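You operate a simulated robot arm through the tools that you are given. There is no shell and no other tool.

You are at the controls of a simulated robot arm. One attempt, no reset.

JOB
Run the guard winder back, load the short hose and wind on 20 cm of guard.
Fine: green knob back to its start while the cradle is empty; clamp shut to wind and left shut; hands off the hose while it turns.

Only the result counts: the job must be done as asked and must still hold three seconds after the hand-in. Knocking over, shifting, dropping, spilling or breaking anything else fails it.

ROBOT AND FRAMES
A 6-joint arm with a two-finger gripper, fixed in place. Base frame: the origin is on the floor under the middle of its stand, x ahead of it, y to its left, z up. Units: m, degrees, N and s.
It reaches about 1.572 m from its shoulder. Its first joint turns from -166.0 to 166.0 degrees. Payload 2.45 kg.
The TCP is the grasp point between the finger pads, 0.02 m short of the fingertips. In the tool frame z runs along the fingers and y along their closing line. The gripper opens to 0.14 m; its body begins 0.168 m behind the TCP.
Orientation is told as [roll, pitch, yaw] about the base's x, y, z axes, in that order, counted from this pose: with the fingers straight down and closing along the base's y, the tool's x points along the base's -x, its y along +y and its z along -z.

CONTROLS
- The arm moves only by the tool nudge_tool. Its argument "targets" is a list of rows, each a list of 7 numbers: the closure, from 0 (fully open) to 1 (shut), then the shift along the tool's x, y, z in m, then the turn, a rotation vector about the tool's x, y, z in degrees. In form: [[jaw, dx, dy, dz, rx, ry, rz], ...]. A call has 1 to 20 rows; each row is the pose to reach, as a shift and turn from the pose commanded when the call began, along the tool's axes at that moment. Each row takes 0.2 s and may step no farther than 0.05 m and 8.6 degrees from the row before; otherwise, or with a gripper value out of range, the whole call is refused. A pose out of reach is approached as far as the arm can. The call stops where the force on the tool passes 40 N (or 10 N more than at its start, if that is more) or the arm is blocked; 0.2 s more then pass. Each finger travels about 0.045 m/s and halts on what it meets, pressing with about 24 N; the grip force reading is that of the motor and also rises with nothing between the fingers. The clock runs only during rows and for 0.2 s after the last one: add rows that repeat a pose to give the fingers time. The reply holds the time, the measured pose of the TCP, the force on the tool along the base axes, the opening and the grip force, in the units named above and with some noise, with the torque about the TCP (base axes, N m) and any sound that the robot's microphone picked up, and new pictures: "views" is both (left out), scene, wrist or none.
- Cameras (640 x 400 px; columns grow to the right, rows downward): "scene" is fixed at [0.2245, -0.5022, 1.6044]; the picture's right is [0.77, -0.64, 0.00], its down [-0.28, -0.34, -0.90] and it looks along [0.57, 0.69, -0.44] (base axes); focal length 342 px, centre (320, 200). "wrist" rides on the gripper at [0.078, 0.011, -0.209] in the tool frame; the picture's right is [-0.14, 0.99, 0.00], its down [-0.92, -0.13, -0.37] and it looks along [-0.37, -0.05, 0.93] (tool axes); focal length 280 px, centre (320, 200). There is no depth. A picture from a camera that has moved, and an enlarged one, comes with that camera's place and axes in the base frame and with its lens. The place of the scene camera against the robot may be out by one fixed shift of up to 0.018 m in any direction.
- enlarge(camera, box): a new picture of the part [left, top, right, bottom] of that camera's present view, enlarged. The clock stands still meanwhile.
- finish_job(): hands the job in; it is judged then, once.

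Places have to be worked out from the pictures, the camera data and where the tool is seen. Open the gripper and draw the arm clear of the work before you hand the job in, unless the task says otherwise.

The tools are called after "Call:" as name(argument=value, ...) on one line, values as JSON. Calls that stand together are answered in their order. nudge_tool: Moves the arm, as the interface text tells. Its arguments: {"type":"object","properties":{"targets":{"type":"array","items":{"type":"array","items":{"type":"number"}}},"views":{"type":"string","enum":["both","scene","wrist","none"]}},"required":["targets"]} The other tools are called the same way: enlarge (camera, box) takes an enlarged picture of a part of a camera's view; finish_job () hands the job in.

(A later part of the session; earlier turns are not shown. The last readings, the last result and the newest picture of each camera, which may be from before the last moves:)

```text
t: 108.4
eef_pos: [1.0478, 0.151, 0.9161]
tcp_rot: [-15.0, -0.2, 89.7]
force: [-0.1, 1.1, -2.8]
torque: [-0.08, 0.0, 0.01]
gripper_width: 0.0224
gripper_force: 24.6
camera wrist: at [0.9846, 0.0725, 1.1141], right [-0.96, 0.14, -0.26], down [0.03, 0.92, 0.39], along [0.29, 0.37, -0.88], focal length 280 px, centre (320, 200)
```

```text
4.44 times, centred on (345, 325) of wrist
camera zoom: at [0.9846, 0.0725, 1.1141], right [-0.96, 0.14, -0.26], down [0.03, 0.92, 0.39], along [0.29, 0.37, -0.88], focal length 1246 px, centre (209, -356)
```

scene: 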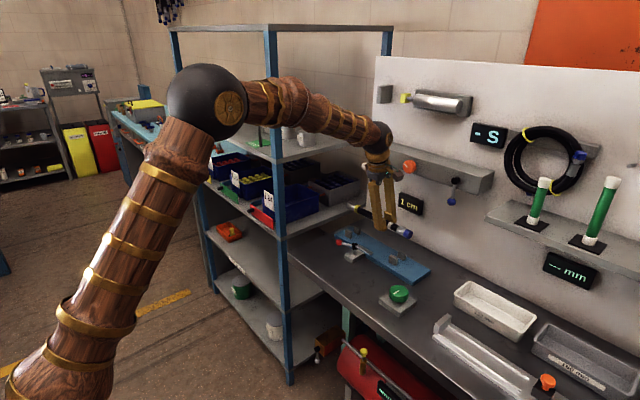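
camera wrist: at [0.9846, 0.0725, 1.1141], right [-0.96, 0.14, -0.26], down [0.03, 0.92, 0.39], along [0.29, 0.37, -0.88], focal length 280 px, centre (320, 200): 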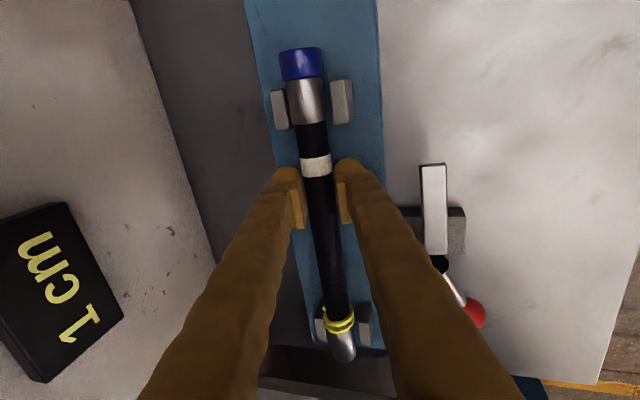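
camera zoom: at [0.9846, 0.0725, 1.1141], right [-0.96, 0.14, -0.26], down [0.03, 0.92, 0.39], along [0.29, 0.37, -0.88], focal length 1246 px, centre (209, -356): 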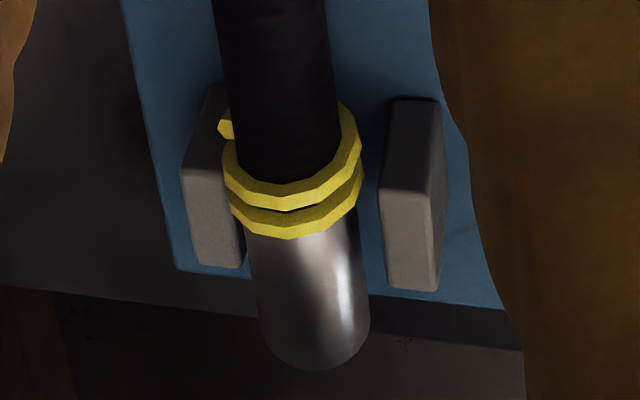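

The alignment matches the first loading. I lower the last 11 mm, then open while rising slightly, as before.

Call:
nudge_tool(targets=[[1, 0, 0.001, 0.004, 0, 0, 0], [1, 0, 0.002, 0.008, 0, 0, 0], [1, 0, 0.003, 0.0115, 0, 0, 0], [1, 0, 0.003, 0.0115, 0, 0, 0]], views="none")

Call:
nudge_tool(targets=[[1, 0, -0.0004, -0.0015, 0, 0, 0], [0.85, 0, -0.0006, -0.002, 0, 0, 0], [0.75, 0, -0.0008, -0.003, 0, 0, 0], [0.64, 0, -0.001, -0.005, 0, 0, 0], [0.64, 0, -0.001, -0.005, 0, 0, 0], [0.64, 0, -0.001, -0.005, 0, 0, 0]], views="both")

Call:
enlarge(camera="scene", box=[335, 215, 455, 285])

```text
t: 109.4
eef_pos: [1.0486, 0.1524, 0.9055]
tcp_rot: [-15.1, -0.2, 89.8]
force: [-10.1, -1.2, 17.4]
torque: [0.09, 0.55, 0.12]
gripper_width: 0.0227
gripper_force: 24.3
```

```text
t: 110.8
eef_pos: [1.0483, 0.1515, 0.9085]
tcp_rot: [-15.1, -0.2, 89.9]
force: [0.2, 0.0, -0.1]
torque: [0.05, -0.03, -0.04]
gripper_width: 0.0504
gripper_force: 0.1
camera wrist: at [0.9843, 0.0724, 1.1074], right [-0.96, 0.14, -0.26], down [0.03, 0.92, 0.39], along [0.29, 0.37, -0.88], focal length 280 px, centre (320, 200)
```

scene: 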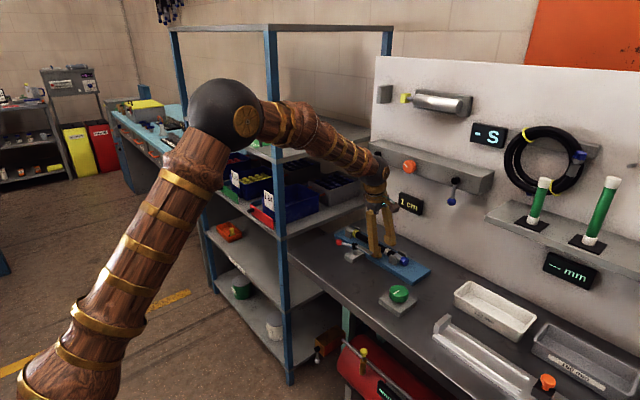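
wrist: 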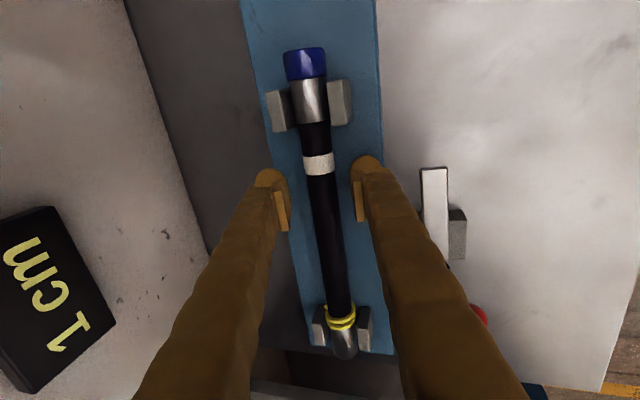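

```text
5.33 times, centred on (395, 250) of scene
camera zoom: at [0.2245, -0.5022, 1.6044], right [0.77, -0.64, 0.0], down [-0.28, -0.34, -0.9], along [0.57, 0.69, -0.44], focal length 1826 px, centre (-80, -67)
```

zoom: 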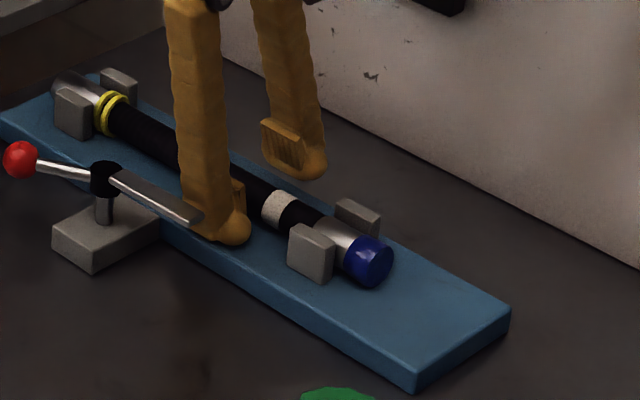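

The hose is seated as in the first loading. I retract straight up, then back off toward the robot and un-tilt.

Call:
nudge_tool(targets=[[0.64, 0, -0.003, -0.011, 0, 0, 0], [0.64, 0, -0.006, -0.0225, 0, 0, 0], [0.64, 0, -0.0091, -0.0338, 0, 0, 0], [0.64, 0, -0.0155, -0.058, 0, 0, 0], [0.64, 0, -0.0233, -0.087, 0, 0, 0], [0.64, 0, -0.0259, -0.0966, 0, 0, 0], [0.64, 0, -0.0021, -0.1237, -5, 0, 0], [0.64, 0, 0.0217, -0.1508, -10, 0, 0], [0.64, 0, 0.0455, -0.1779, -15, 0, 0], [0.64, 0, 0.0745, -0.1856, -15, 0, 0], [0.64, 0, 0.0745, -0.1856, -15, 0, 0]], views="both")

Call:
enlarge(camera="scene", box=[320, 205, 450, 295])

```text
t: 113.2
eef_pos: [0.9286, 0.1508, 1.0684]
tcp_rot: [0.0, -0.2, 89.8]
force: [0.2, 0.2, -0.7]
torque: [0.03, 0.02, 0.03]
gripper_width: 0.0505
gripper_force: 0.1
camera wrist: at [0.9172, 0.0716, 1.2776], right [-0.99, 0.14, 0.0], down [0.13, 0.92, 0.37], along [0.05, 0.37, -0.93], focal length 280 px, centre (320, 200)
```

scene: 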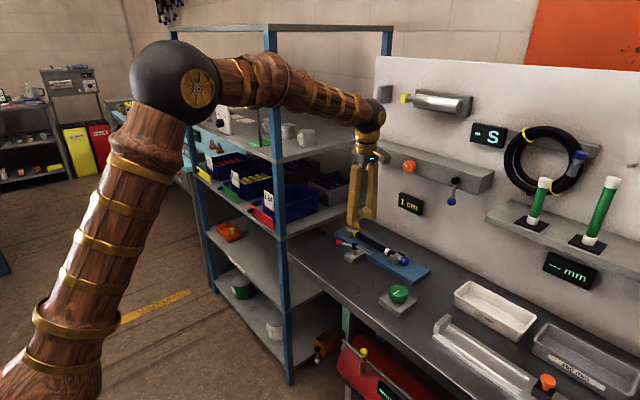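
wrist: 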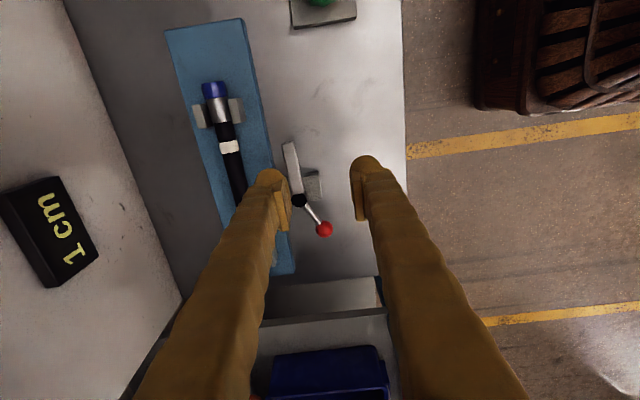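

```text
4.44 times, centred on (385, 250) of scene
camera zoom: at [0.2245, -0.5022, 1.6044], right [0.77, -0.64, 0.0], down [-0.28, -0.34, -0.9], along [0.57, 0.69, -0.44], focal length 1522 px, centre (31, -22)
```

zoom: 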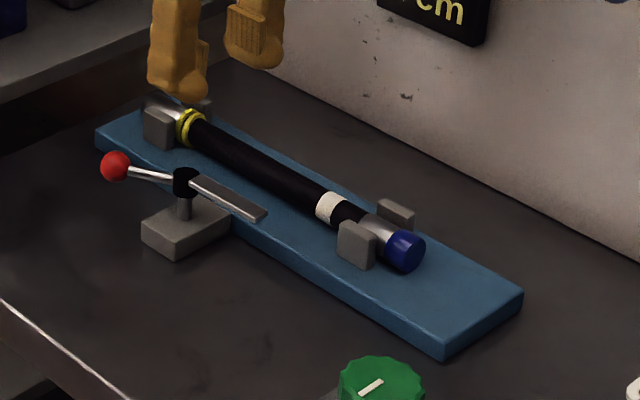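

The hose matches its earlier position. I rotate to yaw -65° and move above the clamp ball again.

Call:
nudge_tool(targets=[[0.743, -0.0061, -0.0006, 0.002, 0, 0, 8.59], [0.743, -0.0123, -0.0012, 0.004, 0, 0, 17.18], [0.743, -0.0184, -0.0018, 0.0065, 0, 0, 25.78], [0.743, -0.0245, -0.0024, 0.0087, 0, 0, 34.37], [0.743, -0.0307, -0.003, 0.011, 0, 0, 42.97], [0.743, -0.0368, -0.0036, 0.013, 0, 0, 51.56], [0.743, -0.0429, -0.0042, 0.015, 0, 0, 60.15], [0.743, -0.0491, -0.0048, 0.0173, 0, 0, 68.75], [0.743, -0.0552, -0.0055, 0.0195, 0, 0, 77.34], [0.743, -0.0613, -0.0061, 0.0217, 0, 0, 85.94], [0.743, -0.0675, -0.0067, 0.0238, 0, 0, 94.53], [0.743, -0.0736, -0.0073, 0.026, 0, 0, 103.12], [0.743, -0.0797, -0.0079, 0.0282, 0, 0, 111.72], [0.743, -0.0859, -0.0085, 0.0303, 0, 0, 120.3], [0.743, -0.092, -0.0091, 0.0325, 0, 0, 128.9], [0.743, -0.0981, -0.0097, 0.0347, 0, 0, 137.5], [0.743, -0.1043, -0.0103, 0.037, 0, 0, 146.1], [0.743, -0.1104, -0.0109, 0.0384, 0, 0, 154.7]], views="wrist")

Call:
enlarge(camera="wrist", box=[220, 100, 420, 300])

```text
t: 117.0
eef_pos: [0.9398, 0.2626, 1.0306]
tcp_rot: [0.1, 0.2, -64.9]
force: [0.1, 0.1, -0.8]
torque: [-0.03, 0.01, -0.03]
gripper_width: 0.0361
gripper_force: 0.1
camera wrist: at [0.9171, 0.3362, 1.2398], right [0.96, 0.29, 0.0], down [0.27, -0.89, 0.37], along [0.11, -0.35, -0.93], focal length 280 px, centre (320, 200)
```

wrist: 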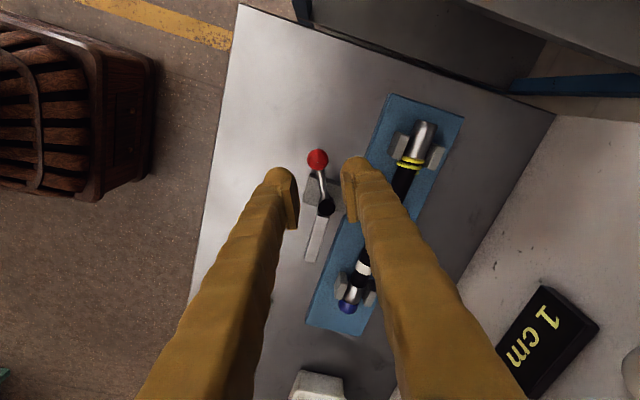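

```text
2.00 times, centred on (320, 200) of wrist
camera zoom: at [0.9171, 0.3362, 1.2398], right [0.96, 0.29, 0.0], down [0.27, -0.89, 0.37], along [0.11, -0.35, -0.93], focal length 561 px, centre (320, 200)
```

zoom: 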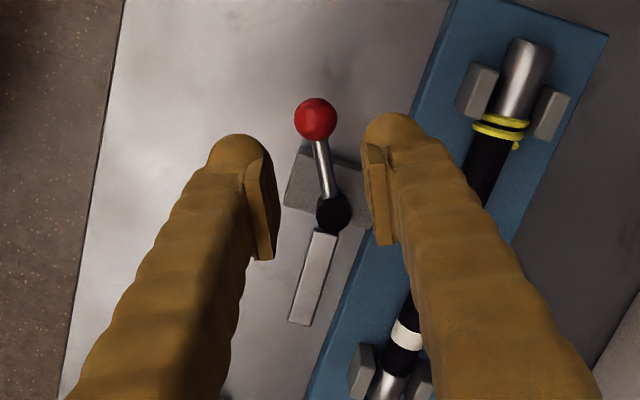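

The ball is at about (0.938, 0.261). I lower to cage it and then sweep counter-clockwise as before, in one go up to about 51°.

Call:
nudge_tool(targets=[[0.743, -0.0009, -0.0023, 0.03, 0, 0, 0], [0.743, -0.0009, -0.0023, 0.065, 0, 0, 0], [0.743, -0.0009, -0.0023, 0.095, 0, 0, 0], [0.743, -0.0009, -0.0023, 0.1106, 0, 0, 0], [0.743, -0.0009, -0.0023, 0.1106, 0, 0, 0], [0.743, -0.0015, -0.0108, 0.1106, 0, 0, -8.5], [0.743, -0.0034, -0.019, 0.1106, 0, 0, -17], [0.743, -0.0065, -0.027, 0.1106, 0, 0, -25.5], [0.743, -0.0107, -0.0343, 0.1106, 0, 0, -34], [0.743, -0.016, -0.041, 0.1106, 0, 0, -42.5], [0.743, -0.0221, -0.0468, 0.1106, 0, 0, -51], [0.743, -0.0221, -0.0468, 0.1106, 0, 0, -51]], views="both")

Call:
enlarge(camera="wrist", box=[240, 120, 400, 280])

```text
t: 119.6
eef_pos: [0.9076, 0.2233, 0.9207]
tcp_rot: [0.2, 0.1, -13.8]
force: [0.0, 0.8, -0.2]
torque: [-0.01, 0.03, 0.05]
gripper_width: 0.0362
gripper_force: 0.0
camera wrist: at [0.8341, 0.2504, 1.1287], right [0.37, 0.93, 0.0], down [0.86, -0.34, 0.37], along [0.34, -0.13, -0.93], focal length 280 px, centre (320, 200)
```

scene: 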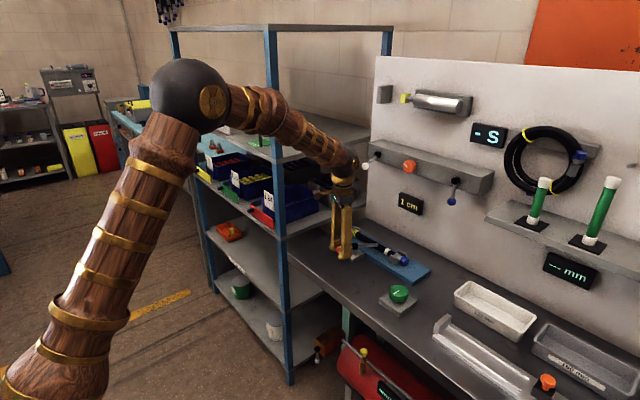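
wrist: 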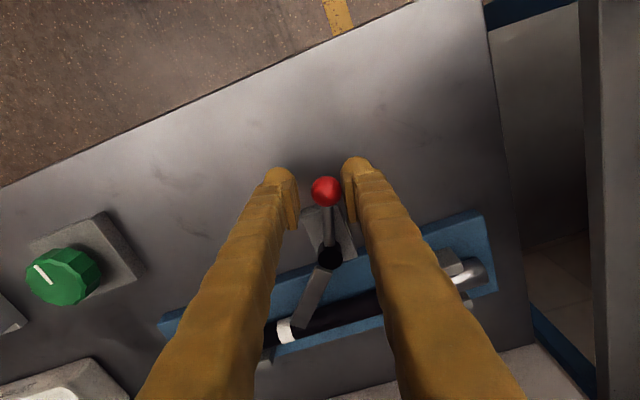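

```text
2.50 times, centred on (320, 200) of wrist
camera zoom: at [0.8341, 0.2504, 1.1287], right [0.37, 0.93, 0.0], down [0.86, -0.34, 0.37], along [0.34, -0.13, -0.93], focal length 701 px, centre (320, 200)
```

zoom: 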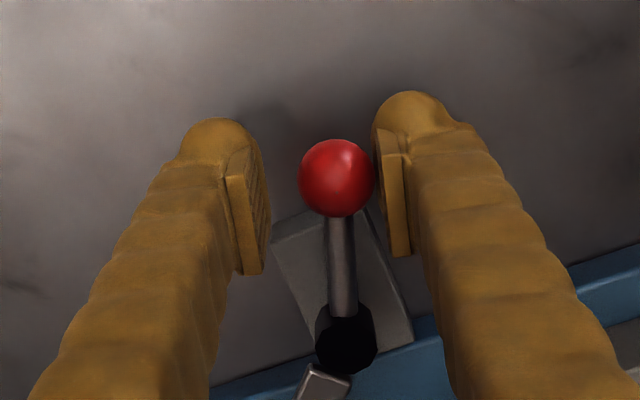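

Smooth again. I sweep the remaining angle in smaller steps until the lever's shut stop resists.

Call:
nudge_tool(targets=[[0.743, -0.0001, -0.0041, 0, 0, 0, -4], [0.743, -0.0006, -0.0081, 0, 0, 0, -8], [0.743, -0.0013, -0.0121, 0, 0, 0, -12], [0.743, -0.0018, -0.0141, 0, 0, 0, -14], [0.743, -0.0023, -0.0161, 0, 0, 0, -16], [0.743, -0.0029, -0.0181, 0, 0, 0, -18], [0.743, -0.0035, -0.02, 0, 0, 0, -20], [0.743, -0.0042, -0.0219, 0, 0, 0, -22]], views="both")

Call:
enlarge(camera="wrist", box=[240, 120, 400, 280])

```text
t: 121.4
eef_pos: [0.9073, 0.2018, 0.9208]
tcp_rot: [0.2, 0.0, 8.2]
force: [4.3, 21.2, -3.1]
torque: [0.07, -0.05, -0.16]
gripper_width: 0.0495
gripper_force: 10.3
camera wrist: at [0.8273, 0.1992, 1.1288], right [0.0, 1.0, 0.0], down [0.93, 0.0, 0.37], along [0.37, 0.0, -0.93], focal length 280 px, centre (320, 200)
```

scene: 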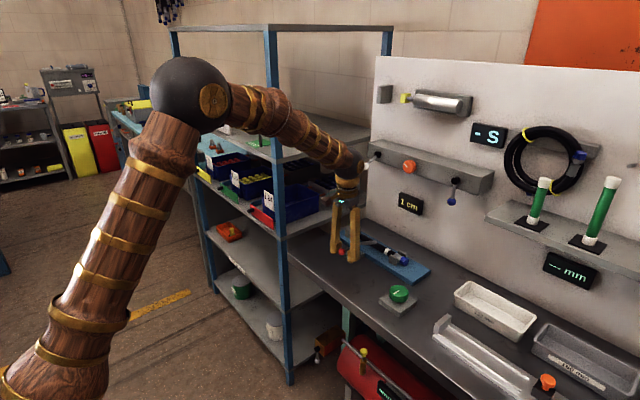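
wrist: 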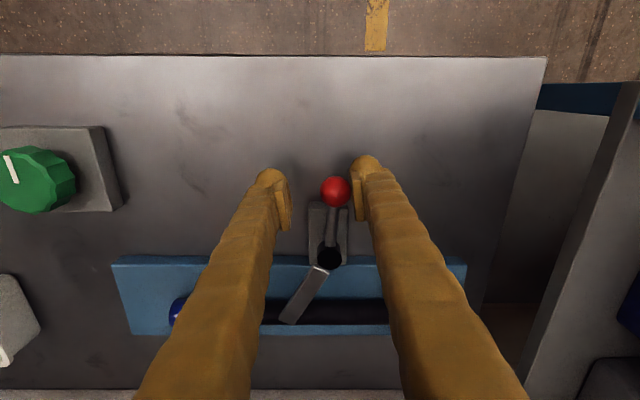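

```text
2.50 times, centred on (320, 200) of wrist
camera zoom: at [0.8273, 0.1992, 1.1288], right [0.0, 1.0, 0.0], down [0.93, 0.0, 0.37], along [0.37, 0.0, -0.93], focal length 701 px, centre (320, 200)
```

zoom: 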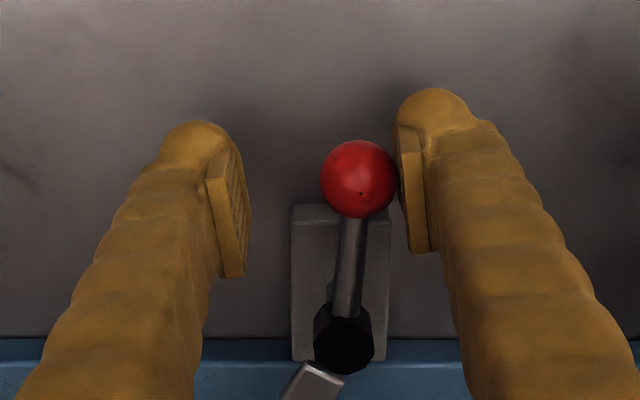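

The lever is at its shut stop again (the finger is yielding against it). I open, lift clear, and then head to the knob.

Call:
nudge_tool(targets=[[0.55, 0, 0, 0, 0, 0, 0], [0.55, 0, 0, 0, 0, 0, 0], [0.55, 0, 0, -0.04, 0, 0, 0], [0.55, 0, 0, -0.085, 0, 0, 0], [0.55, 0, 0, -0.13, 0, 0, 0], [0.55, 0, 0, -0.15, 0, 0, 0]], views="both")

Call:
enlarge(camera="scene", box=[330, 215, 450, 315])

```text
t: 122.8
eef_pos: [0.9054, 0.201, 1.0712]
tcp_rot: [0.2, -0.1, 8.0]
force: [0.6, -0.6, -0.8]
torque: [0.0, 0.02, -0.01]
gripper_width: 0.0629
gripper_force: 0.0
camera wrist: at [0.8267, 0.1981, 1.2793], right [0.0, 1.0, 0.0], down [0.93, 0.0, 0.37], along [0.37, 0.0, -0.93], focal length 280 px, centre (320, 200)
```

scene: 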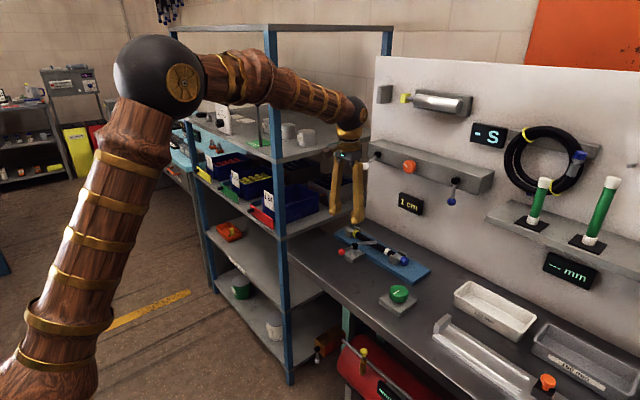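
wrist: 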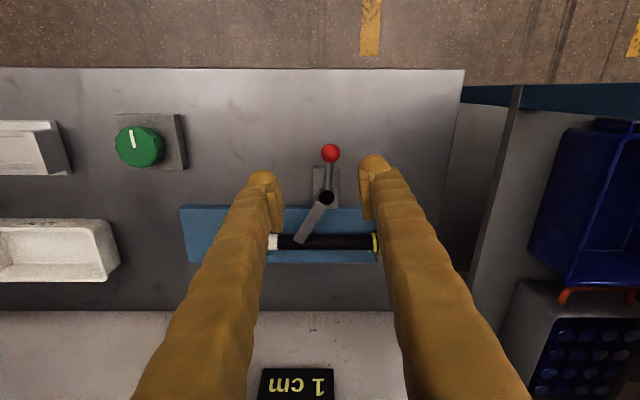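

```text
4.00 times, centred on (390, 265) of scene
camera zoom: at [0.2245, -0.5022, 1.6044], right [0.77, -0.64, 0.0], down [-0.28, -0.34, -0.9], along [0.57, 0.69, -0.44], focal length 1370 px, centre (40, -60)
```

zoom: 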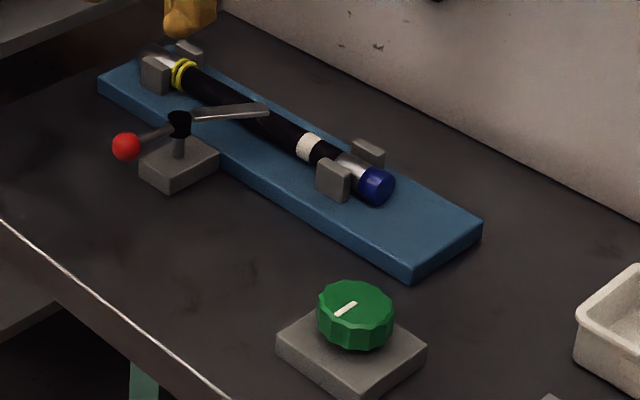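

All set: hose in, clamp shut, knob at its start, display 1 cm. I rotate the wrist to yaw -145° while moving above the knob, which leaves about 240° of counter-clockwise travel.

Call:
nudge_tool(targets=[[0.4, 0.0022, -0.0133, 0.0012, 0, 0, 8.5], [0.4, 0.0043, -0.0266, 0.0023, 0, 0, 17], [0.4, 0.0065, -0.0399, 0.0035, 0, 0, 25.5], [0.4, 0.0087, -0.0532, 0.0047, 0, 0, 34], [0.4, 0.0109, -0.0664, 0.0058, 0, 0, 42.5], [0.4, 0.013, -0.0797, 0.007, 0, 0, 51], [0.4, 0.0152, -0.093, 0.0082, 0, 0, 59.5], [0.4, 0.0174, -0.1063, 0.0093, 0, 0, 68], [0.4, 0.0196, -0.1196, 0.0105, 0, 0, 76.5], [0.4, 0.0217, -0.1329, 0.0117, 0, 0, 85], [0.4, 0.0239, -0.1462, 0.0128, 0, 0, 93.5], [0.4, 0.0261, -0.1595, 0.014, 0, 0, 102], [0.4, 0.0282, -0.1728, 0.0152, 0, 0, 110.5], [0.4, 0.0304, -0.186, 0.0163, 0, 0, 119], [0.4, 0.0326, -0.1993, 0.0175, 0, 0, 127.5], [0.4, 0.0348, -0.2126, 0.0187, 0, 0, 136], [0.4, 0.0369, -0.2259, 0.0198, 0, 0, 144.5], [0.4, 0.0391, -0.2392, 0.021, 0, 0, 153], [0.4, 0.0391, -0.2392, 0.021, 0, 0, 153]], views="wrist")

Call:
enlarge(camera="wrist", box=[270, 100, 370, 190])

```text
t: 126.8
eef_pos: [0.9009, -0.0437, 1.0483]
tcp_rot: [-0.2, 0.1, -145.0]
force: [0.8, 0.3, -0.4]
torque: [0.01, 0.01, -0.01]
gripper_width: 0.084
gripper_force: 0.1
camera wrist: at [0.971, -0.0082, 1.2575], right [0.46, -0.89, 0.0], down [-0.83, -0.43, 0.37], along [-0.33, -0.17, -0.93], focal length 280 px, centre (320, 200)
```

wrist: 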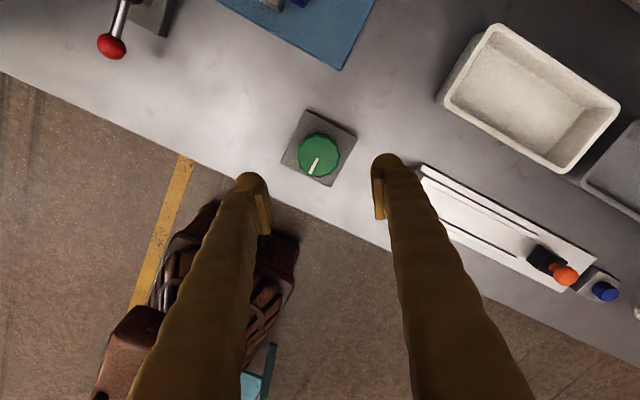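

```text
4.44 times, centred on (320, 145) of wrist
camera zoom: at [0.971, -0.0082, 1.2575], right [0.46, -0.89, 0.0], down [-0.83, -0.43, 0.37], along [-0.33, -0.17, -0.93], focal length 1246 px, centre (320, 444)
```

zoom: 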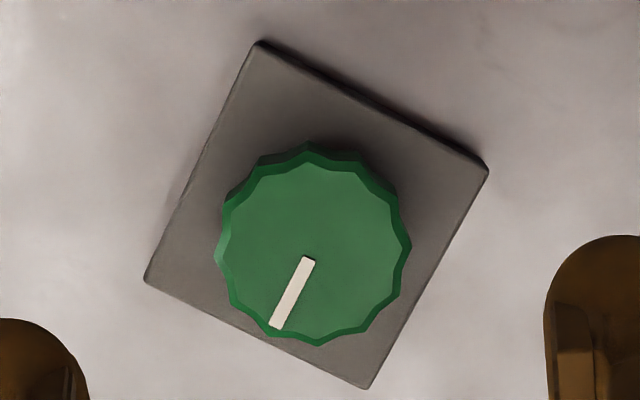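

The knob is centred below, with the pointer at -x. I descend and grip it.

Call:
nudge_tool(targets=[[0.4, 0.0004, -0.0024, 0.04, 0, 0, 0], [0.4, 0.0004, -0.0024, 0.08, 0, 0, 0], [0.4, 0.0004, -0.0024, 0.12, 0, 0, 0], [0.4, 0.0004, -0.0024, 0.144, 0, 0, 0], [0.4, 0.0004, -0.0024, 0.144, 0, 0, 0], [0.7, 0.0004, -0.0024, 0.144, 0, 0, 0], [1, 0.0004, -0.0024, 0.144, 0, 0, 0], [1, 0.0004, -0.0024, 0.144, 0, 0, 0], [1, 0.0004, -0.0024, 0.144, 0, 0, 0]], views="wrist")

Call:
enlarge(camera="wrist", box=[270, 150, 370, 240])

```text
t: 128.8
eef_pos: [0.8992, -0.0394, 0.9041]
tcp_rot: [-0.1, 0.2, -144.9]
force: [2.8, -3.2, -3.0]
torque: [-0.03, -0.12, 0.01]
gripper_width: 0.0541
gripper_force: 44.3
camera wrist: at [0.9705, -0.0055, 1.1134], right [0.46, -0.89, 0.0], down [-0.83, -0.43, 0.37], along [-0.33, -0.17, -0.93], focal length 280 px, centre (320, 200)
```

wrist: 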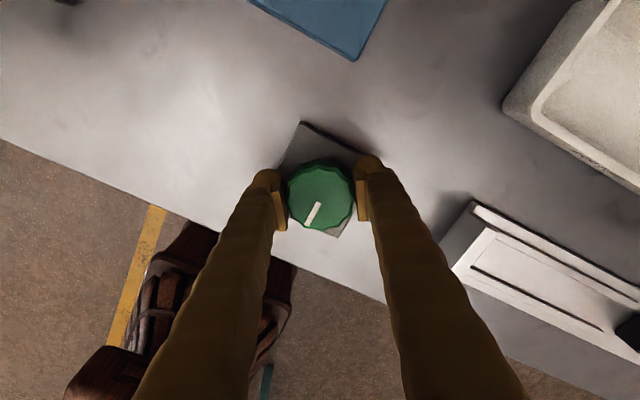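

```text
4.44 times, centred on (320, 195) of wrist
camera zoom: at [0.9705, -0.0055, 1.1134], right [0.46, -0.89, 0.0], down [-0.83, -0.43, 0.37], along [-0.33, -0.17, -0.93], focal length 1246 px, centre (320, 222)
```

zoom: 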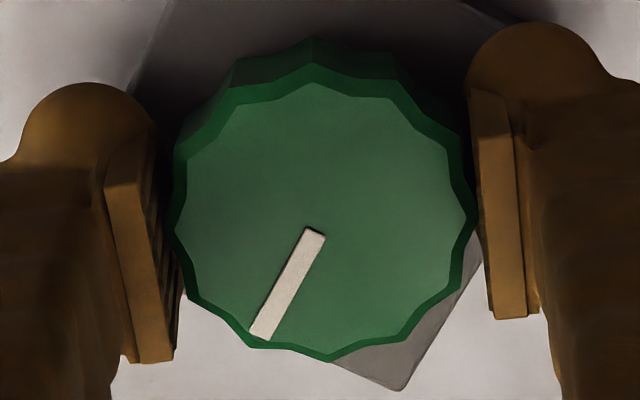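

Well centred (forces about 3 N). I begin winding counter-clockwise: 48° first.

Call:
nudge_tool(targets=[[1, 0, 0, 0, 0, 0, -8], [1, 0, 0, 0, 0, 0, -16], [1, 0, 0, 0, 0, 0, -24], [1, 0, 0, 0, 0, 0, -32], [1, 0, 0, 0, 0, 0, -40], [1, 0, 0, 0, 0, 0, -48], [1, 0, 0, 0, 0, 0, -48]], views="wrist")

```text
t: 130.4
eef_pos: [0.8997, -0.0399, 0.9045]
tcp_rot: [0.0, 0.2, -96.7]
force: [3.0, -13.7, 3.1]
torque: [0.07, -0.1, -0.02]
gripper_width: 0.0545
gripper_force: 44.9
camera wrist: at [0.9201, 0.0348, 1.1135], right [0.97, -0.25, 0.0], down [-0.24, -0.9, 0.37], along [-0.09, -0.35, -0.93], focal length 280 px, centre (320, 200)
```

wrist: 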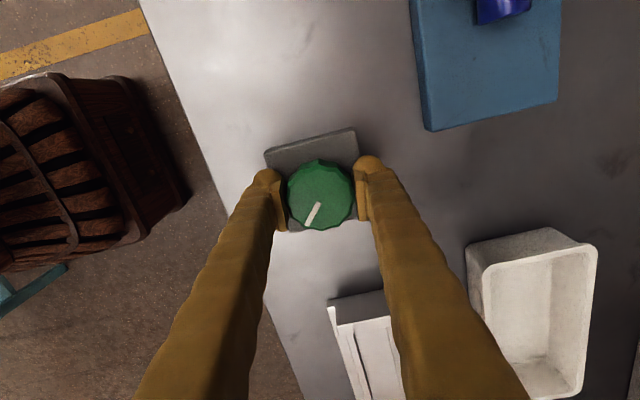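

No slip and low force. I trim 0.3 mm and wind another 48°.

Call:
nudge_tool(targets=[[1, -0.0003, 0, 0, 0, 0, 0], [1, -0.0003, 0, 0, 0, 0, -8], [1, -0.0003, 0, 0, 0, 0, -16], [1, -0.0003, 0, 0, 0, 0, -24], [1, -0.0003, 0, 0, 0, 0, -32], [1, -0.0003, 0, 0, 0, 0, -40], [1, -0.0003, 0, 0, 0, 0, -48], [1, -0.0003, 0, 0, 0, 0, -48]], views="wrist")

Call:
enlarge(camera="wrist", box=[270, 150, 370, 240])

```text
t: 132.2
eef_pos: [0.9003, -0.0398, 0.9052]
tcp_rot: [0.2, 0.2, -48.8]
force: [0.3, -11.2, 10.3]
torque: [-0.01, 0.08, 0.02]
gripper_width: 0.0545
gripper_force: 44.8
camera wrist: at [0.8565, 0.0244, 1.1134], right [0.84, 0.55, 0.0], down [0.51, -0.78, 0.37], along [0.2, -0.31, -0.93], focal length 280 px, centre (320, 200)
```

wrist: 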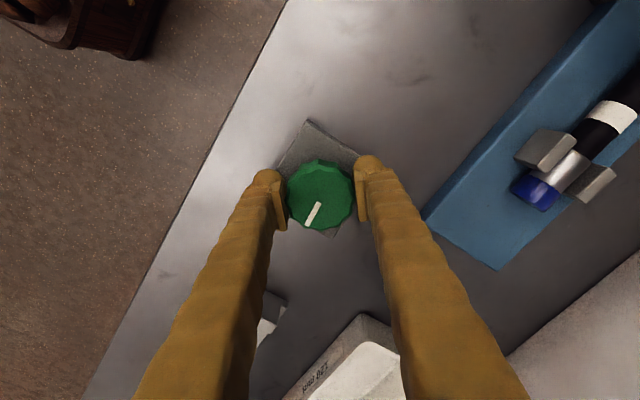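

```text
4.44 times, centred on (320, 195) of wrist
camera zoom: at [0.8565, 0.0244, 1.1134], right [0.84, 0.55, 0.0], down [0.51, -0.78, 0.37], along [0.2, -0.31, -0.93], focal length 1246 px, centre (320, 222)
```

zoom: 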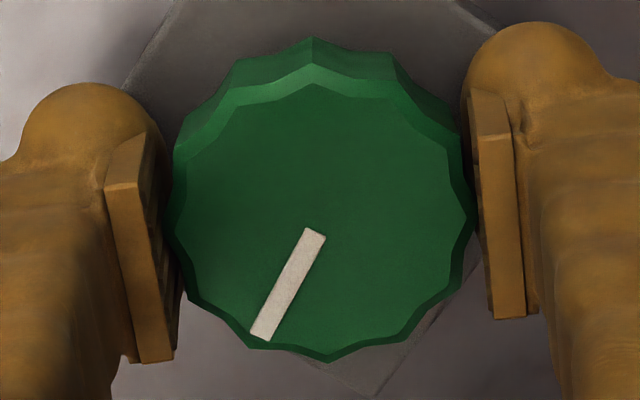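

96° wound so far with no slip. I wind another 48° to about yaw 0, then read the display.

Call:
nudge_tool(targets=[[1, -0.0002, 0.0002, 0.0003, 0, 0, 0], [1, -0.0002, 0.0002, 0.0003, 0, 0, -8], [1, -0.0002, 0.0002, 0.0003, 0, 0, -16], [1, -0.0002, 0.0002, 0.0003, 0, 0, -24], [1, -0.0002, 0.0002, 0.0003, 0, 0, -32], [1, -0.0002, 0.0002, 0.0003, 0, 0, -40], [1, -0.0002, 0.0002, 0.0003, 0, 0, -48], [1, -0.0002, 0.0002, 0.0003, 0, 0, -48]], views="both")

Call:
enlarge(camera="wrist", box=[270, 150, 370, 240])

Call:
enlarge(camera="scene", box=[330, 210, 430, 285])

```text
t: 134.0
eef_pos: [0.8994, -0.0392, 0.9047]
tcp_rot: [0.2, 0.0, -0.9]
force: [-23.7, -14.8, 22.1]
torque: [-0.47, -0.04, 0.01]
gripper_width: 0.0543
gripper_force: 45.3
camera wrist: at [0.822, -0.0298, 1.1131], right [0.15, 0.99, 0.0], down [0.92, -0.14, 0.37], along [0.36, -0.05, -0.93], focal length 280 px, centre (320, 200)
```

scene: 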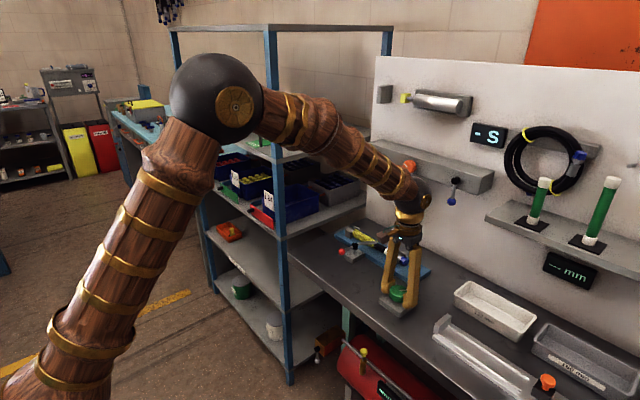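
wrist: 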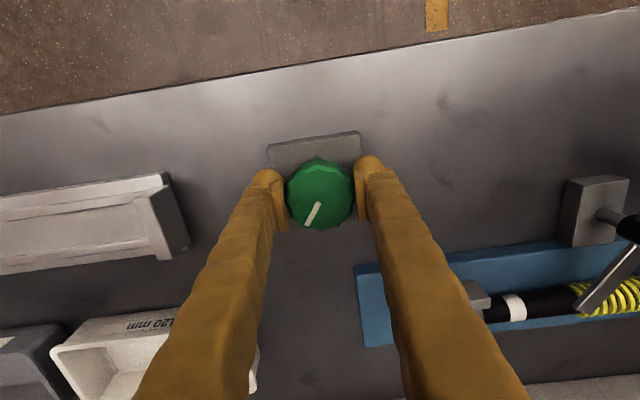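

```text
4.44 times, centred on (320, 195) of wrist
camera zoom: at [0.822, -0.0298, 1.1131], right [0.15, 0.99, 0.0], down [0.92, -0.14, 0.37], along [0.36, -0.05, -0.93], focal length 1246 px, centre (320, 222)
```

zoom: 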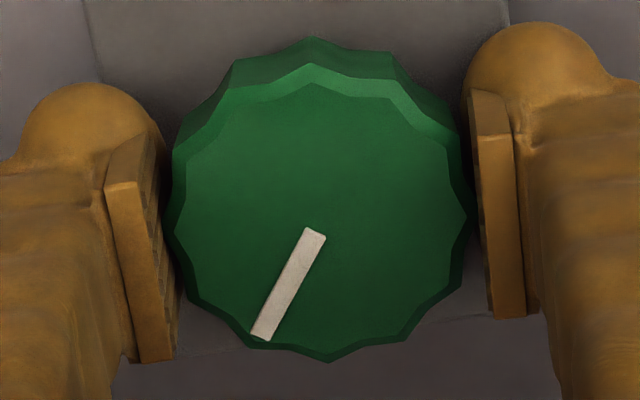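

```text
5.33 times, centred on (380, 248) of scene
camera zoom: at [0.2245, -0.5022, 1.6044], right [0.77, -0.64, 0.0], down [-0.28, -0.34, -0.9], along [0.57, 0.69, -0.44], focal length 1826 px, centre (0, -53)
```

zoom: 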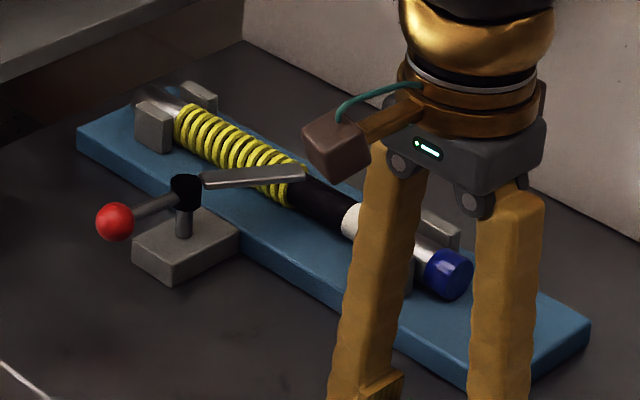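

The yellow guard is clearly winding onto the hose. I release, lift and step aside to read the display.

Call:
nudge_tool(targets=[[0.7, 0, 0, 0, 0, 0, 0], [0.4, 0, 0, 0, 0, 0, 0], [0.4, 0, 0, 0, 0, 0, 0], [0.4, 0, 0, -0.045, 0, 0, 0], [0.4, 0, 0, -0.09, 0, 0, 0], [0.4, 0, 0, -0.135, 0, 0, 0], [0.4, 0, -0.045, -0.15, 0, 0, 0], [0.4, 0, -0.09, -0.15, 0, 0, 0], [0.4, 0, -0.14, -0.15, 0, 0, 0], [0.4, 0, -0.19, -0.15, 0, 0, 0]], views="scene")

Call:
enlarge(camera="scene", box=[370, 170, 450, 230])

Call:
enlarge(camera="scene", box=[330, 215, 450, 315])

```text
t: 136.2
eef_pos: [0.8963, -0.2312, 1.0549]
tcp_rot: [0.2, 0.0, -0.9]
force: [0.7, 0.5, 0.4]
torque: [-0.01, -0.02, 0.04]
gripper_width: 0.0841
gripper_force: 0.0
```

scene: 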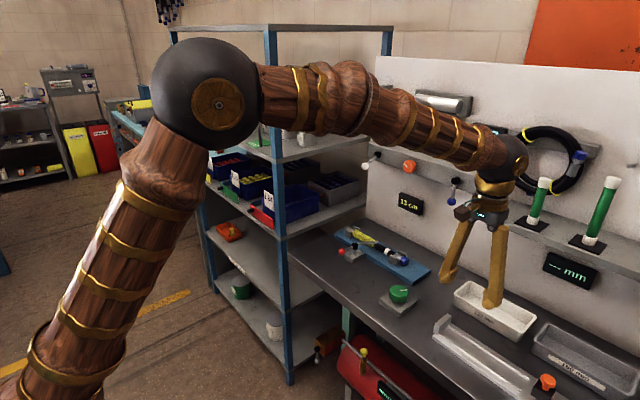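

```text
6.67 times, centred on (410, 200) of scene
camera zoom: at [0.2245, -0.5022, 1.6044], right [0.77, -0.64, 0.0], down [-0.28, -0.34, -0.9], along [0.57, 0.69, -0.44], focal length 2283 px, centre (-280, 200)
```

zoom: 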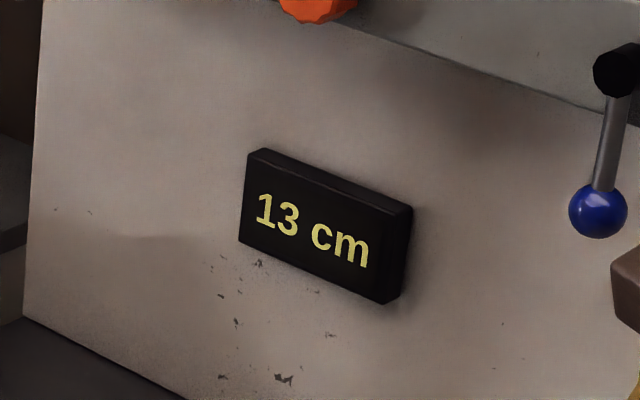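

```text
4.00 times, centred on (390, 265) of scene
camera zoom: at [0.2245, -0.5022, 1.6044], right [0.77, -0.64, 0.0], down [-0.28, -0.34, -0.9], along [0.57, 0.69, -0.44], focal length 1370 px, centre (40, -60)
```

zoom: 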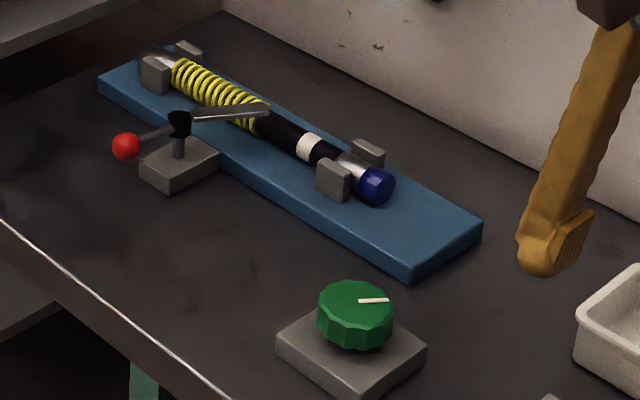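

The display reads 13 cm after 156° in total, so it is 12° per cm and 7 more cm need about 84°. I go back, regrip and wind another 48° first.

Call:
nudge_tool(targets=[[0.4, 0, 0.05, 0, 0, 0, 0], [0.4, 0, 0.1, 0, 0, 0, 0], [0.4, 0.0003, 0.15, 0, 0, 0, 0], [0.4, 0.0006, 0.1896, 0, 0, 0, 0], [0.4, 0.0006, 0.1896, 0.045, 0, 0, 0], [0.4, 0.0006, 0.1896, 0.09, 0, 0, 0], [0.4, 0.0006, 0.1896, 0.13, 0, 0, 0], [0.4, 0.0006, 0.1896, 0.1494, 0, 0, 0], [0.7, 0.0006, 0.1896, 0.1494, 0, 0, 0], [1, 0.0006, 0.1896, 0.1494, 0, 0, 0], [1, 0.0006, 0.1896, 0.1494, 0, 0, 0], [1, 0.0006, 0.1896, 0.1494, 0, 0, 0], [1, 0.0006, 0.1896, 0.1494, 0, 0, -8], [1, 0.0006, 0.1896, 0.1494, 0, 0, -16], [1, 0.0006, 0.1896, 0.1494, 0, 0, -24], [1, 0.0006, 0.1896, 0.1494, 0, 0, -32], [1, 0.0006, 0.1896, 0.1494, 0, 0, -40], [1, 0.0006, 0.1896, 0.1494, 0, 0, -48], [1, 0.0006, 0.1896, 0.1494, 0, 0, -48]], views="wrist")

Call:
enlarge(camera="wrist", box=[270, 150, 370, 240])

```text
t: 140.2
eef_pos: [0.8996, -0.0409, 0.9054]
tcp_rot: [0.2, -0.1, 47.2]
force: [-0.6, -7.0, -4.2]
torque: [-0.11, -0.04, 0.03]
gripper_width: 0.0541
gripper_force: 45.9
camera wrist: at [0.8387, -0.0922, 1.1133], right [-0.63, 0.77, 0.0], down [0.72, 0.59, 0.37], along [0.28, 0.24, -0.93], focal length 280 px, centre (320, 200)
```

wrist: 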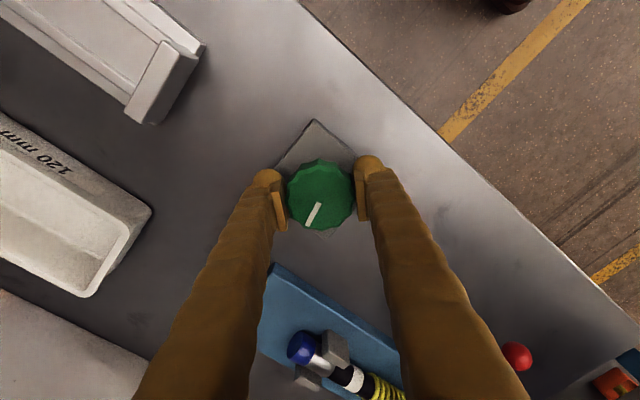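

```text
4.44 times, centred on (320, 195) of wrist
camera zoom: at [0.8387, -0.0922, 1.1133], right [-0.63, 0.77, 0.0], down [0.72, 0.59, 0.37], along [0.28, 0.24, -0.93], focal length 1246 px, centre (320, 222)
```

zoom: 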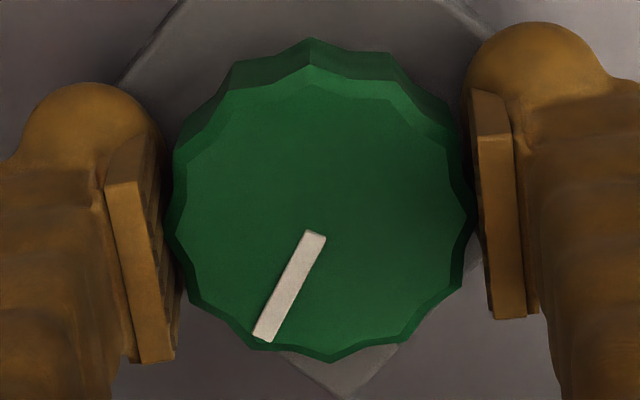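

No slip (now about 17 cm). I wind another 32° to roughly 19.7 cm and then read the display before the last bit.

Call:
nudge_tool(targets=[[1, 0, 0, 0, 0, 0, -8], [1, 0, 0, 0, 0, 0, -16], [1, 0, 0, 0, 0, 0, -24], [1, 0, 0, 0, 0, 0, -32], [1, 0, 0, 0, 0, 0, -32]], views="wrist")

Call:
enlarge(camera="wrist", box=[270, 150, 370, 240])

```text
t: 141.4
eef_pos: [0.8999, -0.0412, 0.904]
tcp_rot: [0.1, -0.1, 79.2]
force: [3.9, -19.0, -2.6]
torque: [0.01, -0.02, 0.0]
gripper_width: 0.054
gripper_force: 45.1
camera wrist: at [0.8747, -0.117, 1.1133], right [-0.95, 0.32, 0.0], down [0.3, 0.88, 0.37], along [0.12, 0.35, -0.93], focal length 280 px, centre (320, 200)
```

wrist: 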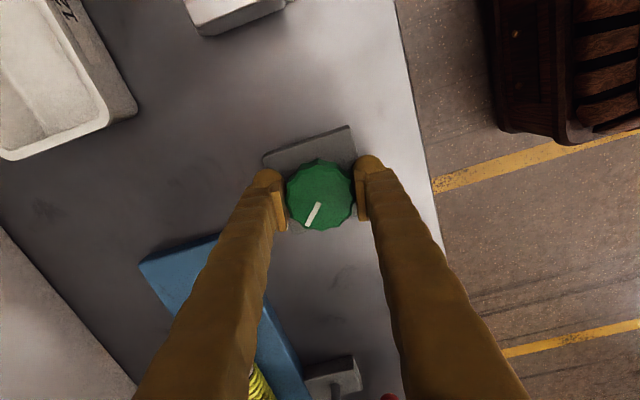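

```text
4.44 times, centred on (320, 195) of wrist
camera zoom: at [0.8747, -0.117, 1.1133], right [-0.95, 0.32, 0.0], down [0.3, 0.88, 0.37], along [0.12, 0.35, -0.93], focal length 1246 px, centre (320, 222)
```

zoom: 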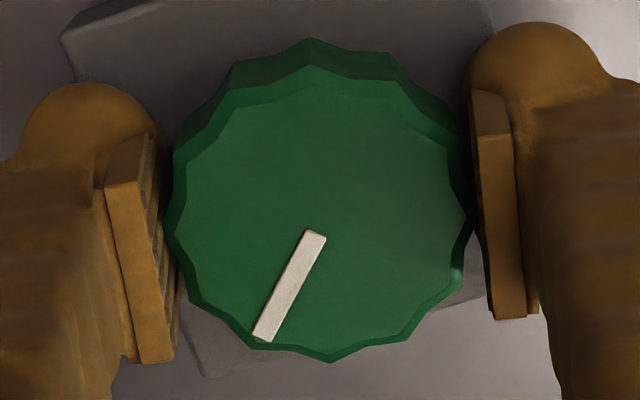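

Still no slip. I release, lift and step aside to read the display.

Call:
nudge_tool(targets=[[0.7, 0, 0, 0, 0, 0, 0], [0.4, 0, 0, 0, 0, 0, 0], [0.4, 0, 0, 0, 0, 0, 0], [0.4, 0, 0, -0.045, 0, 0, 0], [0.4, 0, 0, -0.09, 0, 0, 0], [0.4, 0, 0, -0.135, 0, 0, 0], [0.4, 0.045, -0.0089, -0.15, 0, 0, 0], [0.4, 0.09, -0.0178, -0.15, 0, 0, 0], [0.4, 0.138, -0.0267, -0.15, 0, 0, 0], [0.4, 0.1866, -0.0356, -0.15, 0, 0, 0]], views="scene")

Call:
enlarge(camera="scene", box=[370, 170, 450, 230])

Call:
enlarge(camera="scene", box=[330, 215, 450, 315])

```text
t: 143.6
eef_pos: [0.8988, -0.2321, 1.054]
tcp_rot: [0.1, -0.2, 79.3]
force: [0.2, -0.1, 0.6]
torque: [0.01, -0.02, 0.03]
gripper_width: 0.0844
gripper_force: 0.0
```

scene: 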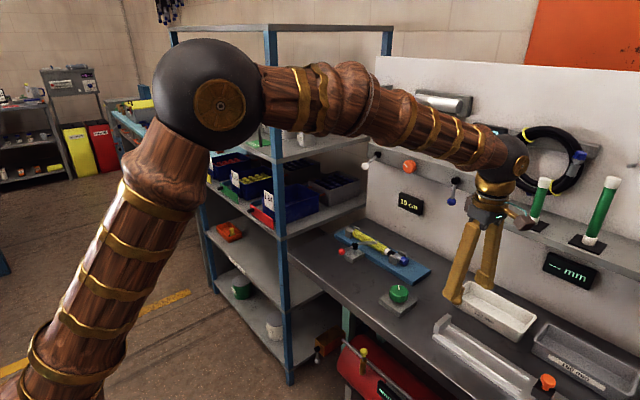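

```text
6.67 times, centred on (410, 200) of scene
camera zoom: at [0.2245, -0.5022, 1.6044], right [0.77, -0.64, 0.0], down [-0.28, -0.34, -0.9], along [0.57, 0.69, -0.44], focal length 2283 px, centre (-280, 200)
```

zoom: 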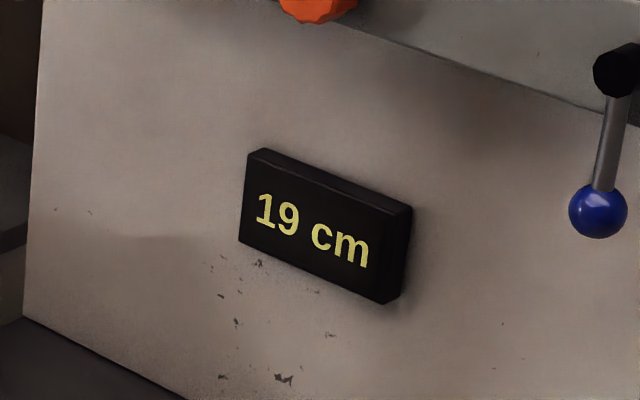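

```text
4.00 times, centred on (390, 265) of scene
camera zoom: at [0.2245, -0.5022, 1.6044], right [0.77, -0.64, 0.0], down [-0.28, -0.34, -0.9], along [0.57, 0.69, -0.44], focal length 1370 px, centre (40, -60)
```

zoom: 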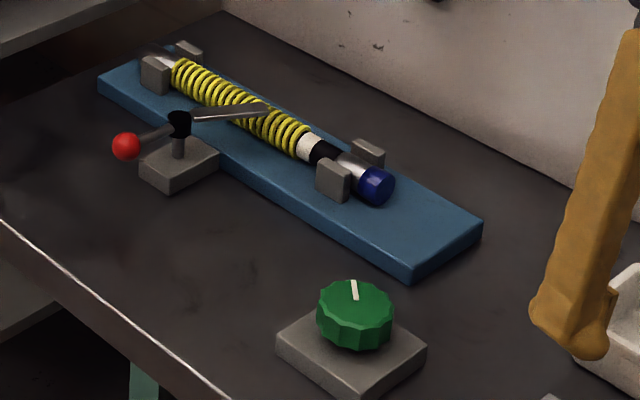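

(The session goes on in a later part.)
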